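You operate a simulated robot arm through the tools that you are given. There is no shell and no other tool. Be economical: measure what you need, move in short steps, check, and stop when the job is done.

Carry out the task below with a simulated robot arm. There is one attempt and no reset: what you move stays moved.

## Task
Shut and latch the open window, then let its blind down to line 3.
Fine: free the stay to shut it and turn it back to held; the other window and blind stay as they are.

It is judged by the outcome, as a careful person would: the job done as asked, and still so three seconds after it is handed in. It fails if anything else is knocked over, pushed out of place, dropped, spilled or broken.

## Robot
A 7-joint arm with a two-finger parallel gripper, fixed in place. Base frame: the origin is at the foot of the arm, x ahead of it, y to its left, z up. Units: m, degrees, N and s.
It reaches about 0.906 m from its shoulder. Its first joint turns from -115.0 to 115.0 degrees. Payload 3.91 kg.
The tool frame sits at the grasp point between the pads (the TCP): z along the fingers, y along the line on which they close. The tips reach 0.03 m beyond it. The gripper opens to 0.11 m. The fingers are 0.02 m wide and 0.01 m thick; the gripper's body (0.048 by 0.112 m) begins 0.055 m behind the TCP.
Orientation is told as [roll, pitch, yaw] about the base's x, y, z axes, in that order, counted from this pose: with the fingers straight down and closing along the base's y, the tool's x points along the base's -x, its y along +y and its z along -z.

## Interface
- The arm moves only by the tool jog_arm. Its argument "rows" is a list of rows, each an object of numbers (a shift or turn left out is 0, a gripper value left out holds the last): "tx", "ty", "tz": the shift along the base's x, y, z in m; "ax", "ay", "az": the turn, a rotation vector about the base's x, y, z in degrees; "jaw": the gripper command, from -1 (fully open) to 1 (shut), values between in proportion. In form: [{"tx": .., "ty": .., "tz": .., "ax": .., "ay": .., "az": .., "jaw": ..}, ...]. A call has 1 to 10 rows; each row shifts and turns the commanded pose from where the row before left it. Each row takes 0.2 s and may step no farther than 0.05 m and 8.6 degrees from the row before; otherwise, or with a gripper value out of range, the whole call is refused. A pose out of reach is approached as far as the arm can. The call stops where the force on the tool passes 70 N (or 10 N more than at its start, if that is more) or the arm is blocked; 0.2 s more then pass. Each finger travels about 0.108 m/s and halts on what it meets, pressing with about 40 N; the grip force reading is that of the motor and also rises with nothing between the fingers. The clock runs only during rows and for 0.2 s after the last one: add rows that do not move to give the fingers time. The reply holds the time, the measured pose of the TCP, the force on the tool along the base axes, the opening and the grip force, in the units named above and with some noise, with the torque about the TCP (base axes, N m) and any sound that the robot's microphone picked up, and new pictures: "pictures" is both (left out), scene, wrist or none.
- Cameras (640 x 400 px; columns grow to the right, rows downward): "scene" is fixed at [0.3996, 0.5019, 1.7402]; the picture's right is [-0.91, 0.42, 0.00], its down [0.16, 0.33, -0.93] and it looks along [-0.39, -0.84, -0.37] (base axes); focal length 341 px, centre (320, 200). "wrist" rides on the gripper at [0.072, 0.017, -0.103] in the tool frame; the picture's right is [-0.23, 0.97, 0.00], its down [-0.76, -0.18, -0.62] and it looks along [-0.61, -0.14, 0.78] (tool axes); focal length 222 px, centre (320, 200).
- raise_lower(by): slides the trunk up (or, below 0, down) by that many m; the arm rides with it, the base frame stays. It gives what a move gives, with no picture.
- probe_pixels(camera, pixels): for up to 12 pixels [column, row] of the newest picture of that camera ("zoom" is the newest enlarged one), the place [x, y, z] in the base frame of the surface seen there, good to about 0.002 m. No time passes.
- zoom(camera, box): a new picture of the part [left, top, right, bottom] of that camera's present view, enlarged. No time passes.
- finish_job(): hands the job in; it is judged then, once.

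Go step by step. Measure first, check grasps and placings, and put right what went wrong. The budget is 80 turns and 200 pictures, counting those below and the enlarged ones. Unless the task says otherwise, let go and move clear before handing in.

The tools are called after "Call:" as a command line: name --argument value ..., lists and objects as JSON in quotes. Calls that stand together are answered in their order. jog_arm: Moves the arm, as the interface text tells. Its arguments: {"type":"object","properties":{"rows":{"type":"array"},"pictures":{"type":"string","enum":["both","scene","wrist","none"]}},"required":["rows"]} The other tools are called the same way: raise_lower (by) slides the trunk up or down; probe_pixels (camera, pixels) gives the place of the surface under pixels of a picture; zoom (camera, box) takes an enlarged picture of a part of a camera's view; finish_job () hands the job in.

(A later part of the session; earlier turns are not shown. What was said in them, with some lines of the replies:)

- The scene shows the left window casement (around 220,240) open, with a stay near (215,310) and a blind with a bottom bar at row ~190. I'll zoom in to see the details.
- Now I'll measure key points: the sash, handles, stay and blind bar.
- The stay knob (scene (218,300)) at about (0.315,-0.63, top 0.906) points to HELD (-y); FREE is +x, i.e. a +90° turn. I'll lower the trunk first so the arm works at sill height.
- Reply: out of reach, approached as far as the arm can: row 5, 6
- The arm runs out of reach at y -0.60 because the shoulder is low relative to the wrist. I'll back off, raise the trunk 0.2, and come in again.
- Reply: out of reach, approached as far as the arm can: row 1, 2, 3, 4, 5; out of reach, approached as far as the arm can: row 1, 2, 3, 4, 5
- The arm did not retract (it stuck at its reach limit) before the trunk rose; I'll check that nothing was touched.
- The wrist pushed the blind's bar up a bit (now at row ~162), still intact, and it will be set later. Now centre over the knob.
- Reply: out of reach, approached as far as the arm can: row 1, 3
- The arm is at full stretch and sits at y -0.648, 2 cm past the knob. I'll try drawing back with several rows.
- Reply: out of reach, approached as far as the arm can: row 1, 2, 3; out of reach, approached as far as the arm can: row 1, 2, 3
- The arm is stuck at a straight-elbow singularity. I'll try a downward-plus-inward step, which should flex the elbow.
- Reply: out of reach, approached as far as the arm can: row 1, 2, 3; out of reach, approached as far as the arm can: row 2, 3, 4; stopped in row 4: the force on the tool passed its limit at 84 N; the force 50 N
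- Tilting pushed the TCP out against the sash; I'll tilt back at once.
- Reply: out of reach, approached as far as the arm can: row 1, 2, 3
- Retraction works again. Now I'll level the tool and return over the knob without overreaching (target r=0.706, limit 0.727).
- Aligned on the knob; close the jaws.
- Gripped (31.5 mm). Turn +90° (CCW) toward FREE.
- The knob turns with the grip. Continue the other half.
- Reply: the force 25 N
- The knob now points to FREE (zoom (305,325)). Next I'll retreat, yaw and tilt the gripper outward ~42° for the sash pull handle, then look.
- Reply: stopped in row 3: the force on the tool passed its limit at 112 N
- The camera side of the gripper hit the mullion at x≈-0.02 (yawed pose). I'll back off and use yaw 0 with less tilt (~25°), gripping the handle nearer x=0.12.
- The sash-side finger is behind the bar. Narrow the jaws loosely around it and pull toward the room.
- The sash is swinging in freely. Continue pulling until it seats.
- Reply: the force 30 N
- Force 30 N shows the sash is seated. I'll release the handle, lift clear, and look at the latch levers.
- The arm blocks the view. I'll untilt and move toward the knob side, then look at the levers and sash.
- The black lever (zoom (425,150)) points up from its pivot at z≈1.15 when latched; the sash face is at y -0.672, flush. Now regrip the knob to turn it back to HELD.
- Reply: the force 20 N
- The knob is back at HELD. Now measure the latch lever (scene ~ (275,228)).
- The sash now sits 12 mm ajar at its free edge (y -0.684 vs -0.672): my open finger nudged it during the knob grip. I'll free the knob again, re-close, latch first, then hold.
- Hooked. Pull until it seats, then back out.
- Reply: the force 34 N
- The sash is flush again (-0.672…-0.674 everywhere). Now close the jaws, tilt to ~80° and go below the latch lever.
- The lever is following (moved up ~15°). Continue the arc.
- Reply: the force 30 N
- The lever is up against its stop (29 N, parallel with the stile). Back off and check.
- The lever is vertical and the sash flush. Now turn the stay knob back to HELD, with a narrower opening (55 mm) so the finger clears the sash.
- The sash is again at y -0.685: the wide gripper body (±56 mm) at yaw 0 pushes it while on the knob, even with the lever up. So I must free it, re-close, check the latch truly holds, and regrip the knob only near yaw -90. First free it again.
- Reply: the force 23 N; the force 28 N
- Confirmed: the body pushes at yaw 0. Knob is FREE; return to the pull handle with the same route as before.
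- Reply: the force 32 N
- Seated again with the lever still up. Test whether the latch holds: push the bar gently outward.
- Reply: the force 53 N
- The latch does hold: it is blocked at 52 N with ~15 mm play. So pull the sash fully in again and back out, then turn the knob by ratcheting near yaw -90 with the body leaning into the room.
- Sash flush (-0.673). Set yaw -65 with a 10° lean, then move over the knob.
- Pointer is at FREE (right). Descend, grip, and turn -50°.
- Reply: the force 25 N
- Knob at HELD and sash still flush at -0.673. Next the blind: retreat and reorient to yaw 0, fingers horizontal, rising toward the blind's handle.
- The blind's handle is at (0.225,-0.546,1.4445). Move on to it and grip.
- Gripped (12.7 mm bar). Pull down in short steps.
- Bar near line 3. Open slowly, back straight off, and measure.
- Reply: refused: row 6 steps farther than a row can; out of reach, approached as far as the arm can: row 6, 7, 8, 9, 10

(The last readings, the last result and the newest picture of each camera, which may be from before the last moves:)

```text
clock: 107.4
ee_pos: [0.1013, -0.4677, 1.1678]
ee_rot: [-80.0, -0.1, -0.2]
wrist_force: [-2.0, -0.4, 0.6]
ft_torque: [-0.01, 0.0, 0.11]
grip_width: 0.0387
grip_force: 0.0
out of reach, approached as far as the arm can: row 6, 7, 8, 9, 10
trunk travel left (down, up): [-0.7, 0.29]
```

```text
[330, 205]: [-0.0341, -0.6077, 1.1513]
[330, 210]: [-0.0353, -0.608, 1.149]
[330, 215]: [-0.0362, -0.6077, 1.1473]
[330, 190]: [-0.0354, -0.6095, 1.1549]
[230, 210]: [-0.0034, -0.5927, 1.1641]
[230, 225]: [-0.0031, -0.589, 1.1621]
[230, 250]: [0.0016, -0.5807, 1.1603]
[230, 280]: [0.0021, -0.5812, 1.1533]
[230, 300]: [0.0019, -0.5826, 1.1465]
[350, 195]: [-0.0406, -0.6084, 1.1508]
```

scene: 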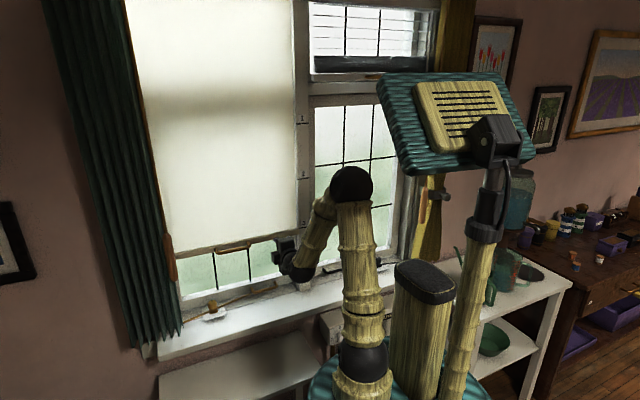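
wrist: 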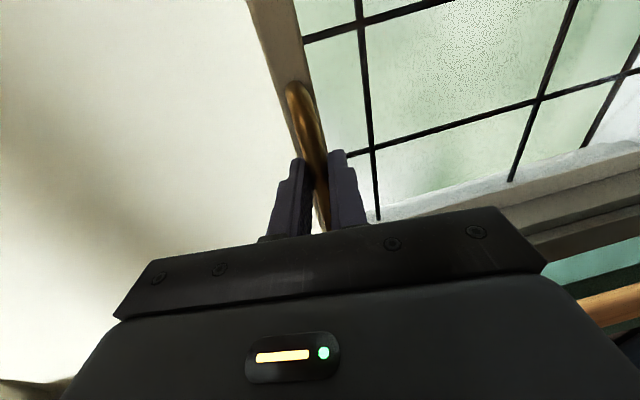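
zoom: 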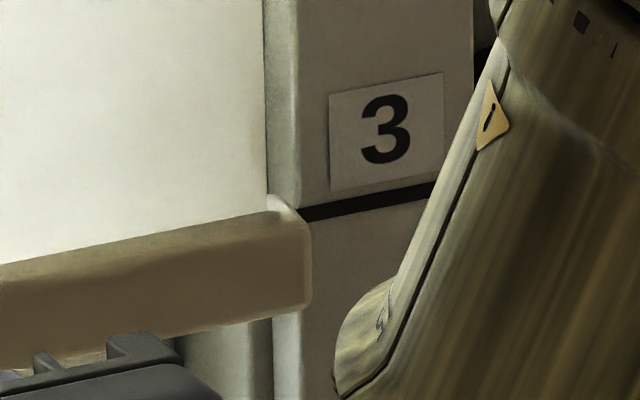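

The bar spans z≈1.140–1.162 (centre 1.151) versus line 3 at 1.149: on the line. Move the arm clear and check everything stays put.

Call:
jog_arm --rows '[{"ty": 0.03, "tz": 0.02}, {"ty": 0.03, "tz": 0.02}, {"ty": 0.02, "tz": 0.02}, {}, {}, {}, {}, {}]'

Call:
zoom --camera "scene" --box '[150, 200, 310, 330]'

Call:
probe_pixels --camera "scene" --pixels '[[219, 248], [219, 250], [240, 290], [190, 300], [200, 297], [270, 260], [218, 303]]'

```text
clock: 109.2
ee_pos: [0.1122, -0.4334, 1.2314]
ee_rot: [-80.2, -0.1, 0.0]
wrist_force: [-0.8, -0.6, 0.3]
ft_torque: [0.01, 0.0, 0.0]
grip_width: 0.0385
grip_force: 0.1
out of reach, approached as far as the arm can: row 1, 2, 3
trunk travel left (down, up): [-0.7, 0.29]
```

scene: 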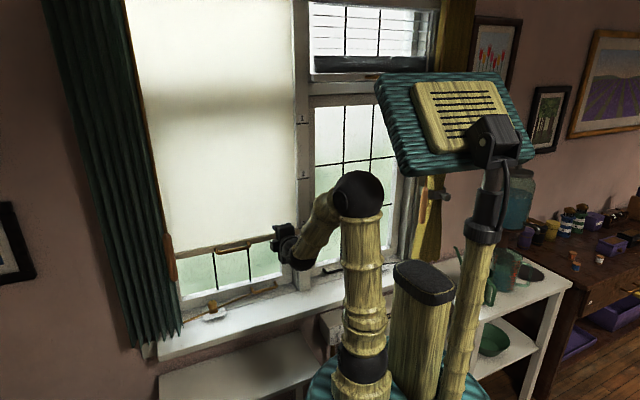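
wrist: 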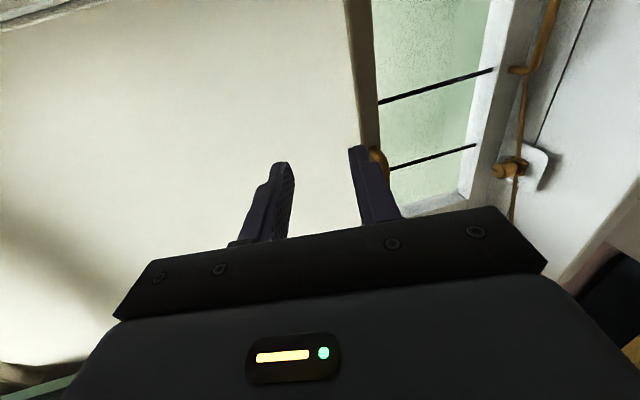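

```text
3.08 times, centred on (230, 265) of scene
```

zoom: 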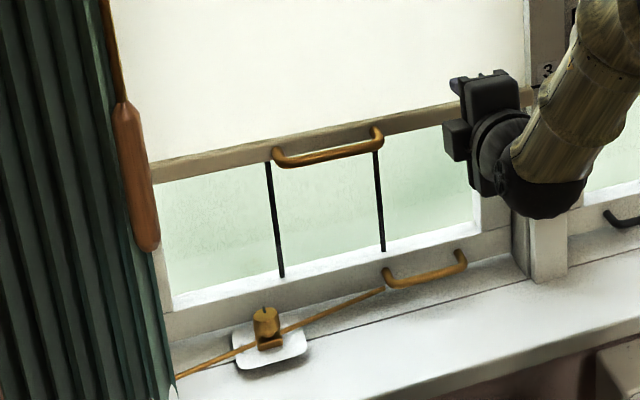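

```text
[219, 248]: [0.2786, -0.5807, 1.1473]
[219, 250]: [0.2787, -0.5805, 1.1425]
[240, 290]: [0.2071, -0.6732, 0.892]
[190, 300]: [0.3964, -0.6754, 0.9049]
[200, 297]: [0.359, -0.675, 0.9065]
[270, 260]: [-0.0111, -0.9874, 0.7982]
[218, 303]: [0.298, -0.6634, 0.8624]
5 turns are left
```

The sash is flush at -0.673, the knob is at HELD, the blind bar is steady on line 3, and the gripper is clear. I'm handing in.

Call:
finish_job

```text
The job is handed in.
```

I shut and latched the open window, turned its stay back to HELD, and let its blind down to line 3. I did not operate or touch the other window or its blind.

The latch holds with about 15 mm of play at the free edge. I pulled the window fully shut against its stop before turning the stay to HELD. The blind's bottom bar is centred within about 2 mm of line 3. It now covers the latch lever, which I last saw upright, like the one on the other shut window.

Early on the arm pushed this blind up about 0.1 m and pressed against the open window. It also bumped the post between the windows once. I saw no damage from any of these.
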